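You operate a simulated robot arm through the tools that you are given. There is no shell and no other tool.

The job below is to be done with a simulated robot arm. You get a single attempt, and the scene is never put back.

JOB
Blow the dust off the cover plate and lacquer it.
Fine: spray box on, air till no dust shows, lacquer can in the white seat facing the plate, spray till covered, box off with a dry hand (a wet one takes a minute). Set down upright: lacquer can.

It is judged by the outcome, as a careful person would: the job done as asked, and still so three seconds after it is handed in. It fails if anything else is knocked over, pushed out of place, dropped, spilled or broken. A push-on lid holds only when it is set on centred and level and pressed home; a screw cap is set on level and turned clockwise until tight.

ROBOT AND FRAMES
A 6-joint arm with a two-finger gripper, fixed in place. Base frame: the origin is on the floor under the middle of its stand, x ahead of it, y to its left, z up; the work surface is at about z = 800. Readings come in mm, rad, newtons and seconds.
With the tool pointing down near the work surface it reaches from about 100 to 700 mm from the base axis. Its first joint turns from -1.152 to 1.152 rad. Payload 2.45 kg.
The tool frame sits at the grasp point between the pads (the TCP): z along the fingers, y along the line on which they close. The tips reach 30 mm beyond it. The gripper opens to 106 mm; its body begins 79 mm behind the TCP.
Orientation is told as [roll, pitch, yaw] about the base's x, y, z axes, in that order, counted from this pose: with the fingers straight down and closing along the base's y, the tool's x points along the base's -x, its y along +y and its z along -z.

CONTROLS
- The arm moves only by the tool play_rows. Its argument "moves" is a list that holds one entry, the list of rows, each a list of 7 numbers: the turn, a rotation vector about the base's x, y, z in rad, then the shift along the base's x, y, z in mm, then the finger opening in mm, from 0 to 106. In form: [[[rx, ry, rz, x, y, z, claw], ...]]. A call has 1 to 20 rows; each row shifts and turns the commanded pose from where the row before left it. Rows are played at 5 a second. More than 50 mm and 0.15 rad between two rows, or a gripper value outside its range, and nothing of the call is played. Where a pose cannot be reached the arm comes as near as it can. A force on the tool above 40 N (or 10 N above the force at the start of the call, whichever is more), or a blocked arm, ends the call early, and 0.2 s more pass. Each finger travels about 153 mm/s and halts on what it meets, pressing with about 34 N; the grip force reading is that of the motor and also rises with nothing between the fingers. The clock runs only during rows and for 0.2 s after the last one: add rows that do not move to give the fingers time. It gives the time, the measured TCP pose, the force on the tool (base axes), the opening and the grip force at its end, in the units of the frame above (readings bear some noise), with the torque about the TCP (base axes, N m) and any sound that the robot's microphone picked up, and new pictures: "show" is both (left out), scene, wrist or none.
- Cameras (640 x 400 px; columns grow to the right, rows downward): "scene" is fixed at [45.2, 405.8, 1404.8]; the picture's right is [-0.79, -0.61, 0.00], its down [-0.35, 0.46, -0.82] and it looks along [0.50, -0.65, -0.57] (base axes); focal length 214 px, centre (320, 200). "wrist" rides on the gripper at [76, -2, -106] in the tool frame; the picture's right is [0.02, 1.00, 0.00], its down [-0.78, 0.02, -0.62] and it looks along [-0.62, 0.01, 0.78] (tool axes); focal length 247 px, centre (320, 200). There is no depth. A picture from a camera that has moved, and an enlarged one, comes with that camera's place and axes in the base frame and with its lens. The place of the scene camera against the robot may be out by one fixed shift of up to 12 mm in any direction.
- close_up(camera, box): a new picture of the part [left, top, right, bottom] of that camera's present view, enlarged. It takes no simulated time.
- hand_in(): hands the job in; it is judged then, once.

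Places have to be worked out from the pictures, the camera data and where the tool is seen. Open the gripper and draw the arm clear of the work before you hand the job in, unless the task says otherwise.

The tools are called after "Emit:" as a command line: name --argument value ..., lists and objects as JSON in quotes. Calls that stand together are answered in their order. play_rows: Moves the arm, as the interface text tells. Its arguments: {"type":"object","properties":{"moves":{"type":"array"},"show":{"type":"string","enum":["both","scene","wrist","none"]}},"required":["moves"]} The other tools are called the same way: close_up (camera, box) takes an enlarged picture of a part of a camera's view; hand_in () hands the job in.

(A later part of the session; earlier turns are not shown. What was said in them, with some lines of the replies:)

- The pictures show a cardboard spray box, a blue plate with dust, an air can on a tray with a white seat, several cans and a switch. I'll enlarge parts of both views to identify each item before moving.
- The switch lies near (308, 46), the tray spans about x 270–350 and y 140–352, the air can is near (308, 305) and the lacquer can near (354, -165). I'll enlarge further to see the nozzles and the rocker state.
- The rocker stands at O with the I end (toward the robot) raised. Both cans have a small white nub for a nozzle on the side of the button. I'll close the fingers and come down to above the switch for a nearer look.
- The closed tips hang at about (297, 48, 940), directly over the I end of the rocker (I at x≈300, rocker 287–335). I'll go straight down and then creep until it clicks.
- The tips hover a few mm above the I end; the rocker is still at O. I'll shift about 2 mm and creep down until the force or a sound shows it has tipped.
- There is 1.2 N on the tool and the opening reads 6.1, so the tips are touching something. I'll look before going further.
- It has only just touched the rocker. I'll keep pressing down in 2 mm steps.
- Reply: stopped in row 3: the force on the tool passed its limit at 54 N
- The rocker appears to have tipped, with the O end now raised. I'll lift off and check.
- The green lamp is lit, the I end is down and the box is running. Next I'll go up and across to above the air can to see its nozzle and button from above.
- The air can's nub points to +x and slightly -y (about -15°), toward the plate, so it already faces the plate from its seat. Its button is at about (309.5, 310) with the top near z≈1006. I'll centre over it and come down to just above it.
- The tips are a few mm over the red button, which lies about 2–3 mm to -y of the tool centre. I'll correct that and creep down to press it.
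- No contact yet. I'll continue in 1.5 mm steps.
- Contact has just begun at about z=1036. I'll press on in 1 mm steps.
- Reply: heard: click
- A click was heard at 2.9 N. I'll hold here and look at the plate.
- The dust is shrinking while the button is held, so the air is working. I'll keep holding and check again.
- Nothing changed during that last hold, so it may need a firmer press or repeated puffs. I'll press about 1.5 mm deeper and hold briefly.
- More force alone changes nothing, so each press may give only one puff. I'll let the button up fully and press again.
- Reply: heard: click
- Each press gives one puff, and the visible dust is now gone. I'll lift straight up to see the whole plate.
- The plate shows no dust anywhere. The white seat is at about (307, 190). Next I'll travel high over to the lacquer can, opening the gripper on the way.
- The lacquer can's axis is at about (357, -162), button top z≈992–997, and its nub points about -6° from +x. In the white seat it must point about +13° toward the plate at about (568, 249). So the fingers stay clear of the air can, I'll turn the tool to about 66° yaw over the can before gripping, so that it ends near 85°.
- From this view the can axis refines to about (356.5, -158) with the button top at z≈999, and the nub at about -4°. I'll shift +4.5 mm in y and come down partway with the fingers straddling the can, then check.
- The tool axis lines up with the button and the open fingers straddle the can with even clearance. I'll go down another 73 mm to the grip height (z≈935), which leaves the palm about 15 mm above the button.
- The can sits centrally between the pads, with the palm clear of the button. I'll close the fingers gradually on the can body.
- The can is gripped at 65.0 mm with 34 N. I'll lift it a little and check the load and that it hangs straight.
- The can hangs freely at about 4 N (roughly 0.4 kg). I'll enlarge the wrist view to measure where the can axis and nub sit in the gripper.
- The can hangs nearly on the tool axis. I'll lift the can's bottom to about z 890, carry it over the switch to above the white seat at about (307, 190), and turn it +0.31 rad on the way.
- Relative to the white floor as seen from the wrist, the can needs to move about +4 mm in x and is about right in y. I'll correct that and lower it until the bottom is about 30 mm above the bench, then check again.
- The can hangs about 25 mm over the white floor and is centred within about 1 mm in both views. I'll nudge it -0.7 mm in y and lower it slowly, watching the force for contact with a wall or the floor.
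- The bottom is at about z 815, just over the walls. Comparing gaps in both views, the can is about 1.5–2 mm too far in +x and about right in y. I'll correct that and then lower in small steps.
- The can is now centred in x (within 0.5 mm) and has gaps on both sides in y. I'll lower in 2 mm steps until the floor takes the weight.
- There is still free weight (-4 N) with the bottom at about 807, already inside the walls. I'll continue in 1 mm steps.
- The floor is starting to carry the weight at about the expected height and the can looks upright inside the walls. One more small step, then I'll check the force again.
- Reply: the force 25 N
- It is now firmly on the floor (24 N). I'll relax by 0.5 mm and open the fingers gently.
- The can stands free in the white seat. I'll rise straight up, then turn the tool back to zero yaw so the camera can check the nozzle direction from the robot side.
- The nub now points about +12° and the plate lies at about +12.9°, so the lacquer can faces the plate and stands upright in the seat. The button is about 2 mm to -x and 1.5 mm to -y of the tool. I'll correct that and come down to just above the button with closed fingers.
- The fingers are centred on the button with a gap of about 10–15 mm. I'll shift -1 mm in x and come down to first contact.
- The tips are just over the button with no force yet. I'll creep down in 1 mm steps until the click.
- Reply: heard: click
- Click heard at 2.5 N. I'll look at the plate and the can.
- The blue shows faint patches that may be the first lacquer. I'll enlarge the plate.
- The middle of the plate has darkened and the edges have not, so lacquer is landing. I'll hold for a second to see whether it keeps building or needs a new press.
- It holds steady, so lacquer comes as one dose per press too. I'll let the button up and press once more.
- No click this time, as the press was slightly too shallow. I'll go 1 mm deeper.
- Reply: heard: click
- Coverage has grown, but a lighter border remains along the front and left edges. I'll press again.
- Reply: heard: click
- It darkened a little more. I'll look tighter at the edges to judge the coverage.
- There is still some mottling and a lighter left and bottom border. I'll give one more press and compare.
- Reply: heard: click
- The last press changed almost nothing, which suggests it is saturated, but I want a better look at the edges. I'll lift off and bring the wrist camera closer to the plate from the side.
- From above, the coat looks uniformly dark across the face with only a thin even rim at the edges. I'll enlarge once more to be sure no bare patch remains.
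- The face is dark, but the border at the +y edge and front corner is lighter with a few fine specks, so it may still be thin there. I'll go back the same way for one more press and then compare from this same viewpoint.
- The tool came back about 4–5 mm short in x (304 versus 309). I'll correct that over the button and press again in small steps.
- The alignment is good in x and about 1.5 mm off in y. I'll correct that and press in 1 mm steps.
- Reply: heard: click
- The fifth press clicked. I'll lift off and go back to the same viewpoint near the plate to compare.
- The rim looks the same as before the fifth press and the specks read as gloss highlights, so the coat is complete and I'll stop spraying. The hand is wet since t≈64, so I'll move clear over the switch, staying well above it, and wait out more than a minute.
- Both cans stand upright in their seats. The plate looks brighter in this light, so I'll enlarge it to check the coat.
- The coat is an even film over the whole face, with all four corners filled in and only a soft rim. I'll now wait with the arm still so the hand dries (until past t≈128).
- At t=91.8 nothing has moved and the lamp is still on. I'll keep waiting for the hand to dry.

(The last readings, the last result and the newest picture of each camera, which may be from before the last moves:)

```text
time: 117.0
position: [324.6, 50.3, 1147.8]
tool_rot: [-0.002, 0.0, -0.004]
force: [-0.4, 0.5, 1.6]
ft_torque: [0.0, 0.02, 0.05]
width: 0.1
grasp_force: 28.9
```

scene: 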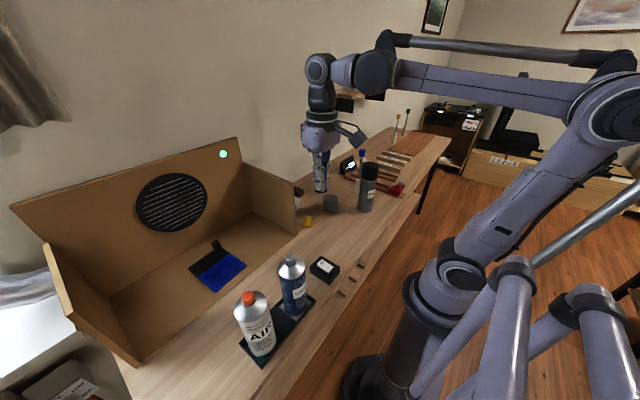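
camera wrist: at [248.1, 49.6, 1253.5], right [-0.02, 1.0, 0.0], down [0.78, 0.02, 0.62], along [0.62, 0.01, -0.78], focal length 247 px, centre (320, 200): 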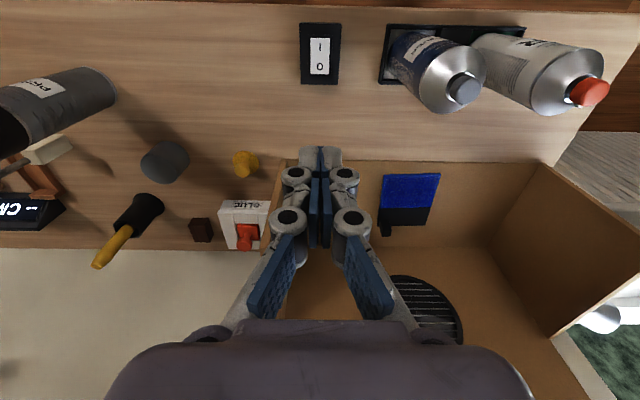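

Now t=117, about 52 s after the last press. Four more holds will take it past 130 s for a good margin.

Emit:
play_rows --moves '[[[0, 0, 0, 0, 0, 0, 0], [0, 0, 0, 0, 0, 0, 0], [0, 0, 0, 0, 0, 0, 0], [0, 0, 0, 0, 0, 0, 0], [0, 0, 0, 0, 0, 0, 0], [0, 0, 0, 0, 0, 0, 0], [0, 0, 0, 0, 0, 0, 0], [0, 0, 0, 0, 0, 0, 0], [0, 0, 0, 0, 0, 0, 0], [0, 0, 0, 0, 0, 0, 0], [0, 0, 0, 0, 0, 0, 0], [0, 0, 0, 0, 0, 0, 0], [0, 0, 0, 0, 0, 0, 0], [0, 0, 0, 0, 0, 0, 0], [0, 0, 0, 0, 0, 0, 0], [0, 0, 0, 0, 0, 0, 0], [0, 0, 0, 0, 0, 0, 0], [0, 0, 0, 0, 0, 0, 0], [0, 0, 0, 0, 0, 0, 0], [0, 0, 0, 0, 0, 0, 0]]]' --show "none"

Emit:
play_rows --moves '[[[0, 0, 0, 0, 0, 0, 0], [0, 0, 0, 0, 0, 0, 0], [0, 0, 0, 0, 0, 0, 0], [0, 0, 0, 0, 0, 0, 0], [0, 0, 0, 0, 0, 0, 0], [0, 0, 0, 0, 0, 0, 0], [0, 0, 0, 0, 0, 0, 0], [0, 0, 0, 0, 0, 0, 0], [0, 0, 0, 0, 0, 0, 0], [0, 0, 0, 0, 0, 0, 0], [0, 0, 0, 0, 0, 0, 0], [0, 0, 0, 0, 0, 0, 0], [0, 0, 0, 0, 0, 0, 0], [0, 0, 0, 0, 0, 0, 0], [0, 0, 0, 0, 0, 0, 0], [0, 0, 0, 0, 0, 0, 0], [0, 0, 0, 0, 0, 0, 0], [0, 0, 0, 0, 0, 0, 0], [0, 0, 0, 0, 0, 0, 0], [0, 0, 0, 0, 0, 0, 0]]]' --show "none"

Emit:
play_rows --moves '[[[0, 0, 0, 0, 0, 0, 0], [0, 0, 0, 0, 0, 0, 0], [0, 0, 0, 0, 0, 0, 0], [0, 0, 0, 0, 0, 0, 0], [0, 0, 0, 0, 0, 0, 0], [0, 0, 0, 0, 0, 0, 0], [0, 0, 0, 0, 0, 0, 0], [0, 0, 0, 0, 0, 0, 0], [0, 0, 0, 0, 0, 0, 0], [0, 0, 0, 0, 0, 0, 0], [0, 0, 0, 0, 0, 0, 0], [0, 0, 0, 0, 0, 0, 0], [0, 0, 0, 0, 0, 0, 0], [0, 0, 0, 0, 0, 0, 0], [0, 0, 0, 0, 0, 0, 0], [0, 0, 0, 0, 0, 0, 0], [0, 0, 0, 0, 0, 0, 0], [0, 0, 0, 0, 0, 0, 0], [0, 0, 0, 0, 0, 0, 0], [0, 0, 0, 0, 0, 0, 0]]]' --show "none"

Emit:
play_rows --moves '[[[0, 0, 0, 0, 0, 0, 0], [0, 0, 0, 0, 0, 0, 0], [0, 0, 0, 0, 0, 0, 0], [0, 0, 0, 0, 0, 0, 0], [0, 0, 0, 0, 0, 0, 0], [0, 0, 0, 0, 0, 0, 0], [0, 0, 0, 0, 0, 0, 0], [0, 0, 0, 0, 0, 0, 0], [0, 0, 0, 0, 0, 0, 0], [0, 0, 0, 0, 0, 0, 0], [0, 0, 0, 0, 0, 0, 0], [0, 0, 0, 0, 0, 0, 0], [0, 0, 0, 0, 0, 0, 0], [0, 0, 0, 0, 0, 0, 0], [0, 0, 0, 0, 0, 0, 0], [0, 0, 0, 0, 0, 0, 0], [0, 0, 0, 0, 0, 0, 0], [0, 0, 0, 0, 0, 0, 0], [0, 0, 0, 0, 0, 0, 0], [0, 0, 0, 0, 0, 0, 0]]]' --show "both"

Emit:
close_up --camera "wrist" --box '[280, 10, 360, 100]'

Emit:
close_up --camera "scene" --box '[200, 245, 250, 295]'

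```text
time: 121.2
position: [325.3, 49.8, 1148.6]
tool_rot: [-0.003, 0.001, -0.002]
force: [0.3, 0.3, 0.4]
ft_torque: [0.01, 0.04, 0.02]
width: 0.2
grasp_force: 29.0
```

```text
time: 125.4
position: [324.2, 50.3, 1147.2]
tool_rot: [-0.001, 0.001, -0.001]
force: [-0.6, 0.1, 0.1]
ft_torque: [-0.01, -0.02, -0.01]
width: 0.0
grasp_force: 28.6
```

```text
time: 129.6
position: [324.7, 50.2, 1146.8]
tool_rot: [-0.002, 0.0, 0.0]
force: [-1.3, 0.8, -0.2]
ft_torque: [0.0, 0.0, 0.0]
width: 0.3
grasp_force: 28.6
```

```text
time: 133.8
position: [324.2, 49.6, 1147.4]
tool_rot: [-0.002, 0.001, 0.0]
force: [-0.2, 1.1, 0.3]
ft_torque: [0.0, -0.01, 0.04]
width: 0.0
grasp_force: 28.3
camera wrist: at [248.1, 49.6, 1253.5], right [-0.02, 1.0, 0.0], down [0.78, 0.02, 0.62], along [0.62, 0.01, -0.78], focal length 247 px, centre (320, 200)
```

scene: 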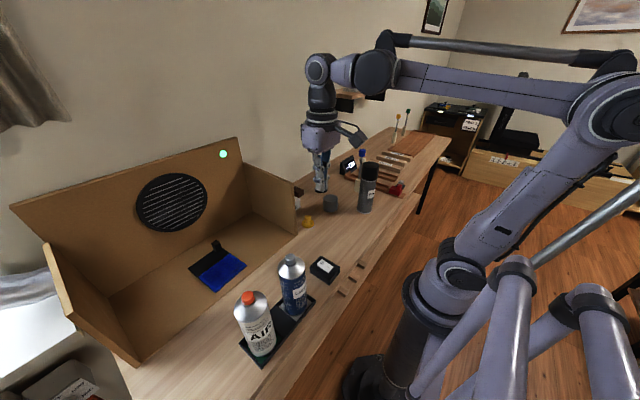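
wrist: 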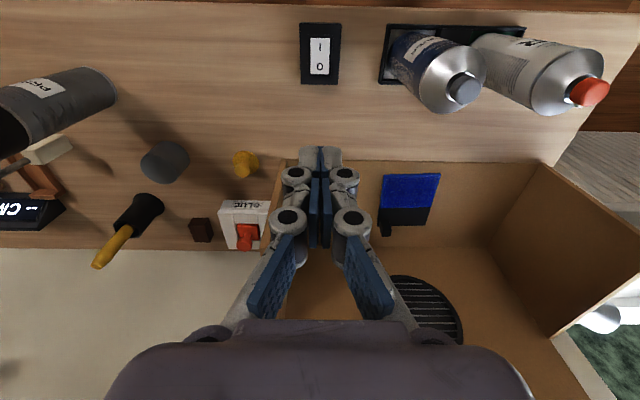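

```text
4.44 times, centred on (320, 55) of wrist
camera zoom: at [248.1, 49.6, 1253.5], right [-0.02, 1.0, 0.0], down [0.78, 0.02, 0.62], along [0.62, 0.01, -0.78], focal length 1098 px, centre (320, 844)
```

zoom: 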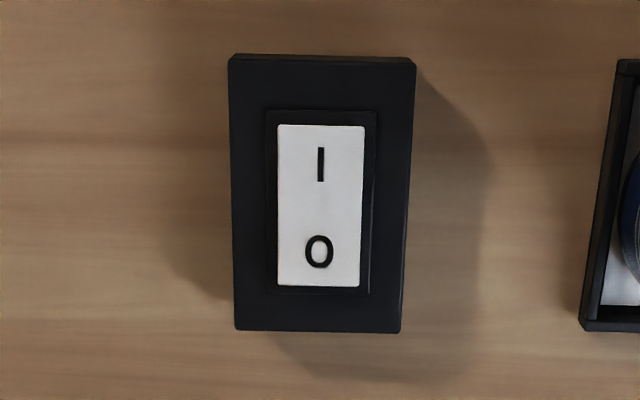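

```text
8.00 times, centred on (225, 270) of scene
camera zoom: at [45.2, 405.8, 1404.8], right [-0.79, -0.61, 0.0], down [-0.35, 0.46, -0.82], along [0.5, -0.65, -0.57], focal length 1716 px, centre (1080, -360)
```

zoom: 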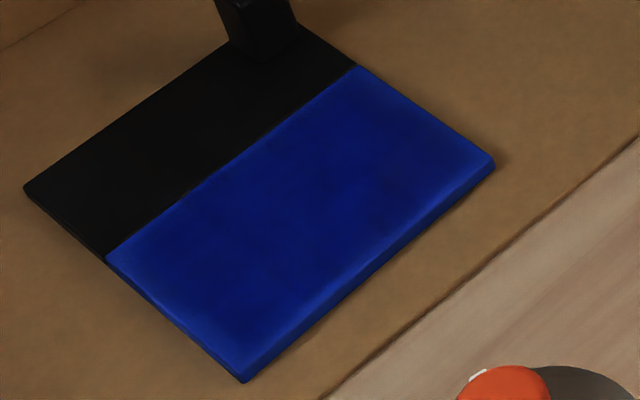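

It is 69 s since the last press, so the hand should be dry. The O end of the rocker is raised and centred near (328, 49). I'll descend to about 15 mm above it.

Emit:
play_rows --moves '[[[0, 0, 0, 4, -1, -40, 0], [0, 0, 0, 0, 0, -45, 0], [0, 0, 0, 0, 0, -45, 0], [0, 0, 0, 0, 0, -45, 0], [0, 0, 0, 0, 0, -40, 0], [0, 0, 0, 0, 0, -30, 0], [0, 0, 0, 0, 0, -15, 0], [0, 0, 0, 0, 0, 0, 0]]]' --show "both"

Emit:
close_up --camera "scene" --box '[300, 240, 360, 290]'

Emit:
close_up --camera "wrist" --box '[260, 80, 400, 200]'

```text
time: 135.6
position: [323.9, 49.9, 887.5]
tool_rot: [-0.002, -0.001, -0.002]
force: [0.4, 0.4, 0.5]
ft_torque: [0.01, 0.01, 0.0]
width: 0.0
grasp_force: 28.5
camera wrist: at [247.4, 49.6, 993.8], right [-0.02, 1.0, 0.0], down [0.78, 0.02, 0.62], along [0.62, 0.01, -0.78], focal length 247 px, centre (320, 200)
```

scene: 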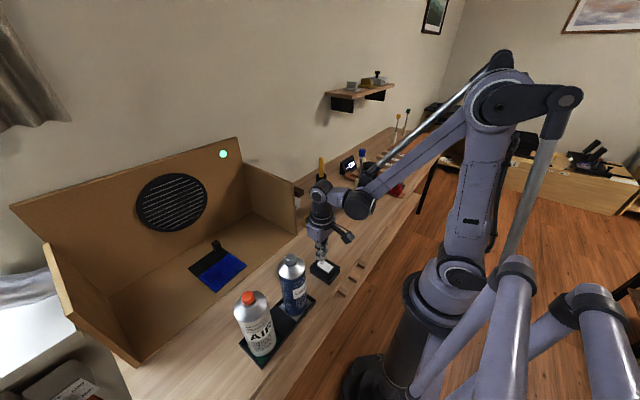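
wrist: 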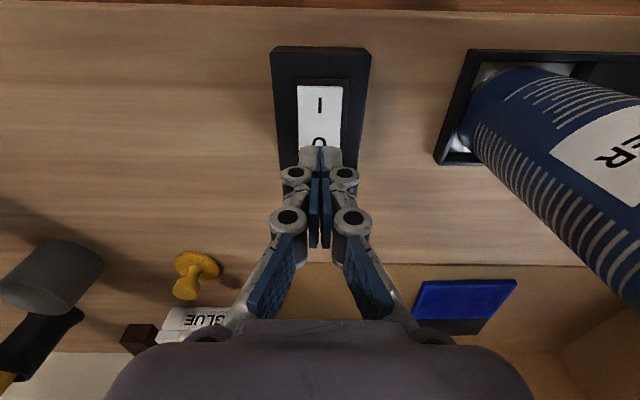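

```text
8.00 times, centred on (330, 265) of scene
camera zoom: at [45.2, 405.8, 1404.8], right [-0.79, -0.61, 0.0], down [-0.35, 0.46, -0.82], along [0.5, -0.65, -0.57], focal length 1716 px, centre (240, -320)
```

zoom: 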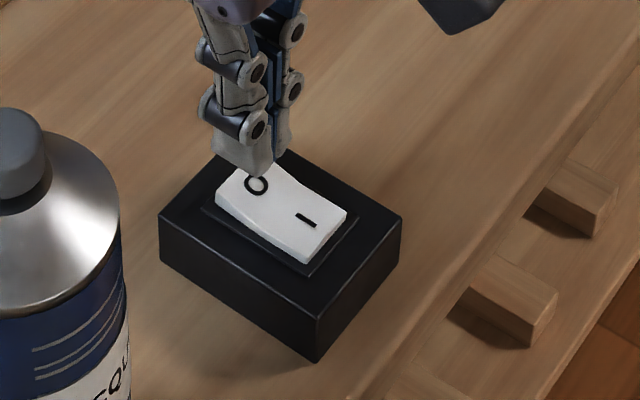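

```text
3.33 times, centred on (330, 140) of wrist
camera zoom: at [247.4, 49.6, 993.8], right [-0.02, 1.0, 0.0], down [0.78, 0.02, 0.62], along [0.62, 0.01, -0.78], focal length 823 px, centre (287, 400)
```

zoom: 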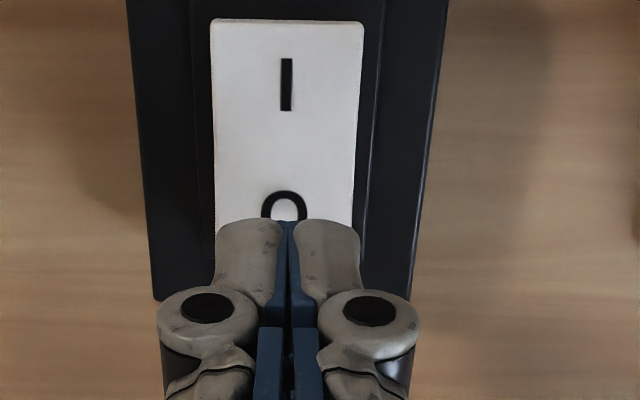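

The tips are about 20 mm above the rocker at x≈324, right at the O mark. I'll move 3.5 mm further out toward the O end and creep down until it tips.

Emit:
play_rows --moves '[[[0, 0, 0, 3.5, 0, -6, 0], [0, 0, 0, 0, 0, -6, 0], [0, 0, 0, 0, 0, -3, 0], [0, 0, 0, 0, 0, -2, 0], [0, 0, 0, 0, 0, 0, 0]]]' --show "none"

Emit:
close_up --camera "scene" --box '[300, 240, 360, 290]'

```text
time: 136.8
position: [328.7, 49.9, 870.9]
tool_rot: [-0.002, 0.001, -0.002]
force: [-0.2, 0.0, -0.1]
ft_torque: [-0.03, 0.0, 0.01]
width: 0.1
grasp_force: 28.6
```

```text
8.00 times, centred on (330, 265) of scene
camera zoom: at [45.2, 405.8, 1404.8], right [-0.79, -0.61, 0.0], down [-0.35, 0.46, -0.82], along [0.5, -0.65, -0.57], focal length 1716 px, centre (240, -320)
```

zoom: 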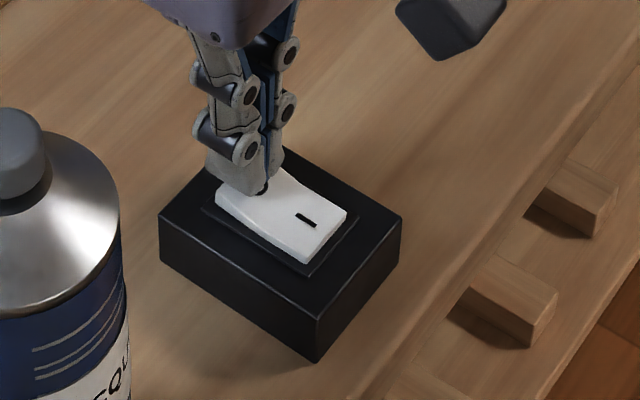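

No contact yet, and the tips are right over the O end. I'll press on in 1.5 mm steps.

Emit:
play_rows --moves '[[[0, 0, 0, 0, 0, -1.5, 0], [0, 0, 0, 0, 0, -1.5, 0], [0, 0, 0, 0, 0, -1.5, 0], [0, 0, 0, 0, 0, 0, 0]]]' --show "none"

Emit:
close_up --camera "scene" --box '[300, 240, 360, 290]'

```text
time: 137.8
position: [328.7, 49.2, 865.3]
tool_rot: [0.001, 0.0, -0.002]
force: [0.0, -0.1, 0.5]
ft_torque: [-0.04, -0.01, 0.01]
width: 6.0
grasp_force: 28.6
```

```text
8.00 times, centred on (330, 265) of scene
camera zoom: at [45.2, 405.8, 1404.8], right [-0.79, -0.61, 0.0], down [-0.35, 0.46, -0.82], along [0.5, -0.65, -0.57], focal length 1716 px, centre (240, -320)
```

zoom: 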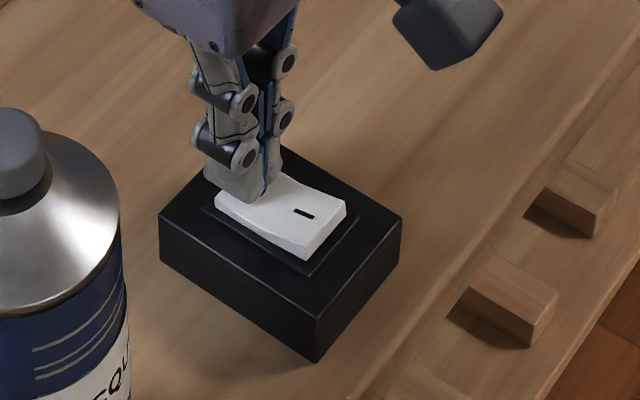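

The I end seems to be rising now. I'll check the lamp and the rocker.

Emit:
close_up --camera "scene" --box '[200, 140, 250, 170]'

Emit:
close_up --camera "wrist" --box '[260, 80, 400, 200]'

```text
12.80 times, centred on (225, 155) of scene
camera zoom: at [45.2, 405.8, 1404.8], right [-0.79, -0.61, 0.0], down [-0.35, 0.46, -0.82], along [0.5, -0.65, -0.57], focal length 2745 px, centre (1536, 776)
```

zoom: 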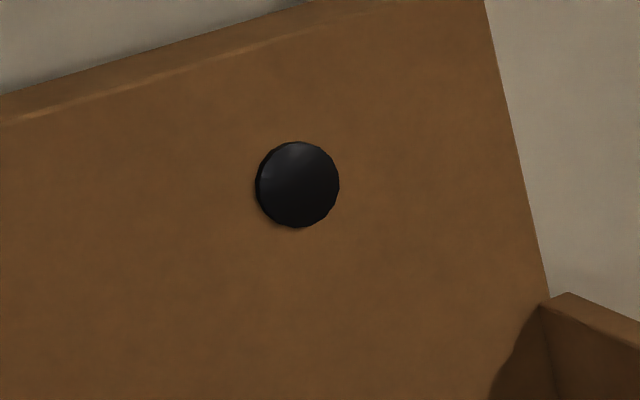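

```text
3.33 times, centred on (330, 140) of wrist
camera zoom: at [252.4, 48.3, 972.4], right [-0.02, 1.0, 0.0], down [0.78, 0.02, 0.62], along [0.62, 0.01, -0.78], focal length 823 px, centre (287, 400)
```

zoom: 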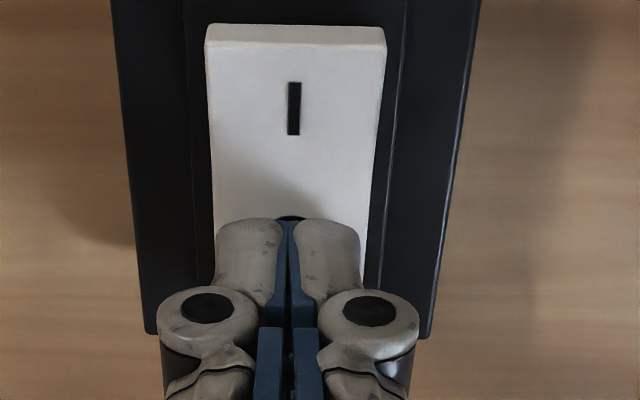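

The lamp is off and the I end is up. I'll lift straight off, open the fingers high up, and check that it stays off.

Emit:
play_rows --moves '[[[0, 0, 0, 0, 0, 6, 0], [0, 0, 0, 0, 0, 30, 0], [0, 0, 0, 0, 0, 40, 0], [0, 0, 0, 0, 0, 40, 0], [0, 0, 0, 0, 0, 45, 0], [0, 0, 0, -10, -10, 45, 0], [0, 0, 0, 0, -20, 30, 40], [0, 0, 0, 0, -20, 20, 80], [0, 0, 0, 0, 0, 0, 100], [0, 0, 0, 0, 0, 0, 100], [0, 0, 0, 0, 0, 0, 100]]]' --show "both"

Emit:
close_up --camera "scene" --box '[300, 240, 360, 290]'

Emit:
close_up --camera "scene" --box '[200, 140, 250, 170]'

Emit:
close_up --camera "scene" --box '[200, 230, 330, 370]'

Emit:
close_up --camera "scene" --box '[280, 130, 440, 250]'

```text
time: 140.2
position: [322.2, 0.7, 1123.3]
tool_rot: [-0.002, 0.0, -0.002]
force: [0.1, -0.3, -0.4]
ft_torque: [-0.04, 0.0, -0.01]
width: 100.0
grasp_force: 0.0
camera wrist: at [244.3, -0.3, 1228.7], right [-0.02, 1.0, 0.0], down [0.78, 0.02, 0.62], along [0.62, 0.01, -0.78], focal length 247 px, centre (320, 200)
```

scene: 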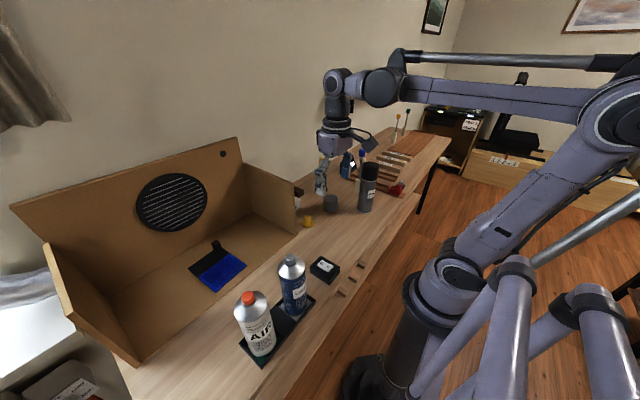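
wrist: 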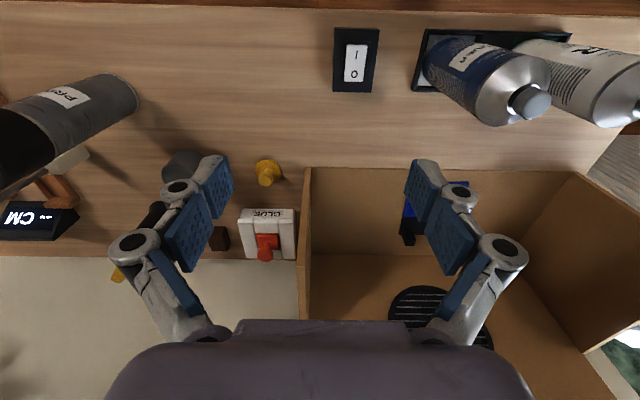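

```text
8.00 times, centred on (330, 265) of scene
camera zoom: at [45.2, 405.8, 1404.8], right [-0.79, -0.61, 0.0], down [-0.35, 0.46, -0.82], along [0.5, -0.65, -0.57], focal length 1716 px, centre (240, -320)
```

zoom: 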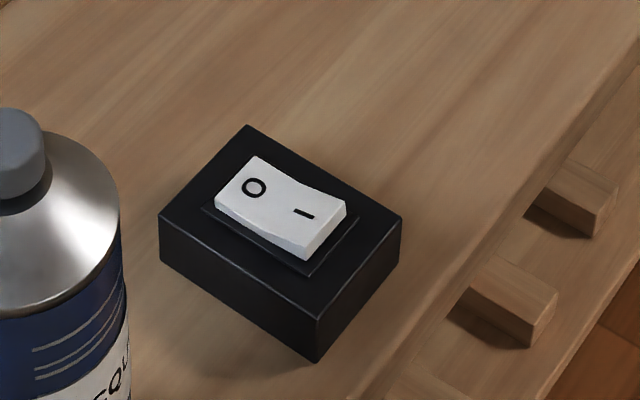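

```text
12.80 times, centred on (225, 155) of scene
camera zoom: at [45.2, 405.8, 1404.8], right [-0.79, -0.61, 0.0], down [-0.35, 0.46, -0.82], along [0.5, -0.65, -0.57], focal length 2745 px, centre (1536, 776)
```

zoom: 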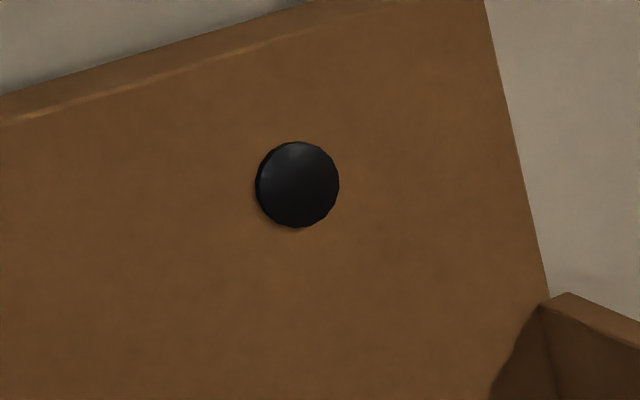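

```text
2.86 times, centred on (265, 300) of scene
camera zoom: at [45.2, 405.8, 1404.8], right [-0.79, -0.61, 0.0], down [-0.35, 0.46, -0.82], along [0.5, -0.65, -0.57], focal length 613 px, centre (477, -86)
```

zoom: 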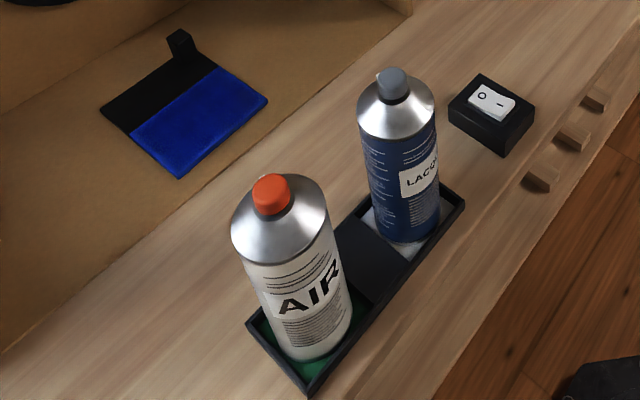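

```text
3.33 times, centred on (360, 190) of scene
camera zoom: at [45.2, 405.8, 1404.8], right [-0.79, -0.61, 0.0], down [-0.35, 0.46, -0.82], along [0.5, -0.65, -0.57], focal length 715 px, centre (187, 233)
```

zoom: 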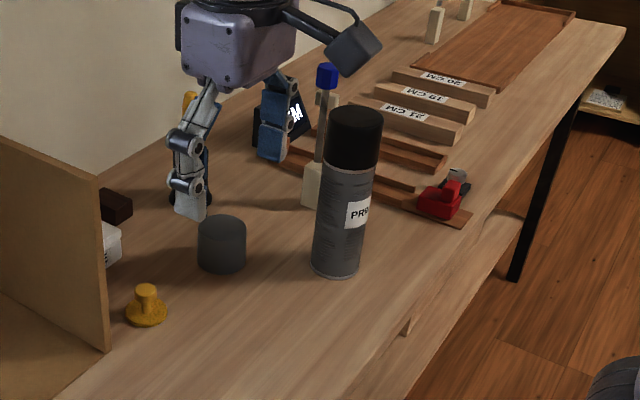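

The rocker is back at exactly its original O position, the lamp is off, both cans stand upright in their seats and nothing else has moved. I'll raise the arm clear to its starting height with the gripper open.

Emit:
play_rows --moves '[[[0, 0, 0, 3, 0, 40, 106], [0, 0, 0, 3, 0, 40, 106], [0, 0, 0, 3, 0, 40, 106], [0, 0, 0, 3, 0, 30, 106], [0, 0, 0, 0, 0, 0, 106], [0, 0, 0, 0, 0, 0, 106], [0, 0, 0, 0, 0, 0, 106], [0, 0, 0, 0, 0, 0, 106]]]' --show "both"

Emit:
close_up --camera "wrist" --box '[370, 120, 470, 200]'

Emit:
close_up --camera "scene" --box '[180, 230, 260, 300]'

```text
time: 142.0
position: [333.2, 0.3, 1275.1]
tool_rot: [-0.002, 0.001, -0.001]
force: [-0.2, -1.2, 0.1]
ft_torque: [0.02, -0.01, -0.02]
width: 106.0
grasp_force: 0.1
camera wrist: at [255.5, -0.7, 1379.1], right [-0.02, 1.0, 0.0], down [0.78, 0.02, 0.62], along [0.62, 0.01, -0.78], focal length 247 px, centre (320, 200)
```

scene: 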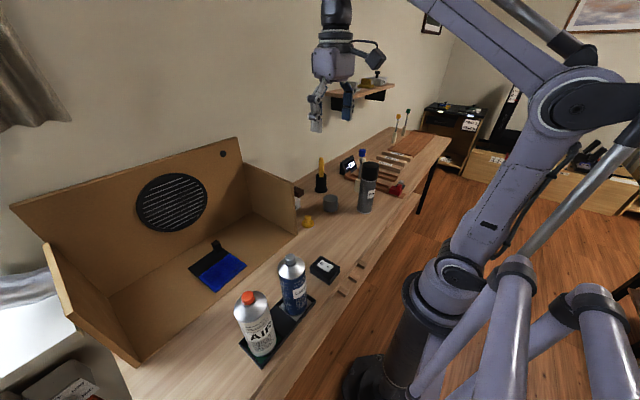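
wrist: 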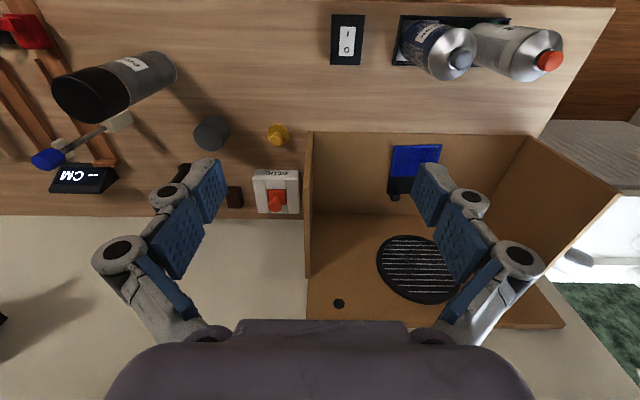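

```text
5.00 times, centred on (420, 160) of wrist
camera zoom: at [255.5, -0.7, 1379.1], right [-0.02, 1.0, 0.0], down [0.78, 0.02, 0.62], along [0.62, 0.01, -0.78], focal length 1235 px, centre (-180, 400)
```

zoom: 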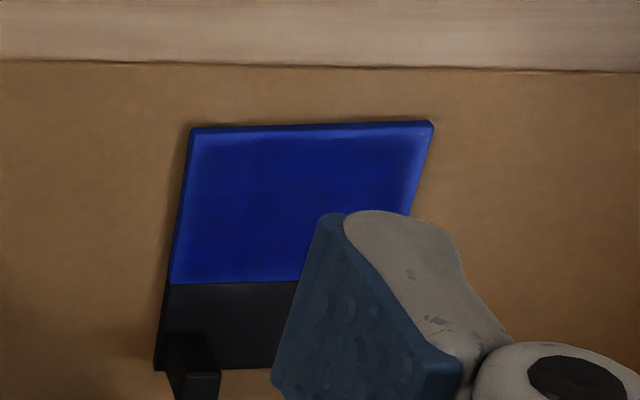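

```text
5.71 times, centred on (220, 265) of scene
camera zoom: at [45.2, 405.8, 1404.8], right [-0.79, -0.61, 0.0], down [-0.35, 0.46, -0.82], along [0.5, -0.65, -0.57], focal length 1226 px, centre (891, -171)
```

zoom: 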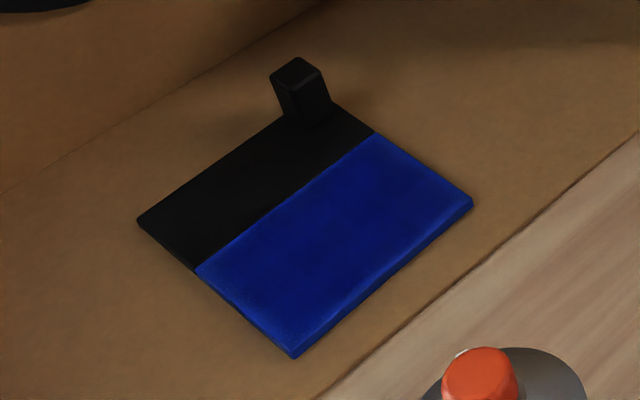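

The plate is free of dust and evenly coated, and the box is off. The lacquer can stands upright in the white seat facing the plate, nothing else is disturbed, and the arm is clear with the gripper open. I'm handing the job in.

Emit:
hand_in

```text
The job is handed in.
```

The cover plate is blown clean and lacquered, and I've handed the job in.

- **Dust:** With the spray box on, it took two presses of the air can. No dust showed afterwards in the scene view of the whole plate.
- **Lacquer:** The lacquer can went into the white seat with its nozzle at about 12°; the plate's centre is at about 13°. I pressed it five times. The last two presses made no visible difference, so I took the coat as complete. A thin, slightly lighter rim shows around the plate's edge. It did not change with the extra presses, so I took it as the soft edge of the coat and not a bare patch.
- **Box off:** I waited about 70 seconds after the last spray so the hand would be dry, then switched the box off. The lamp is out and the switch is back at O.
- **Lacquer can:** It is standing upright in the white seat and I left it there.
- **Everything else:** I saw nothing knocked over or moved, and the arm is raised clear with the gripper open.
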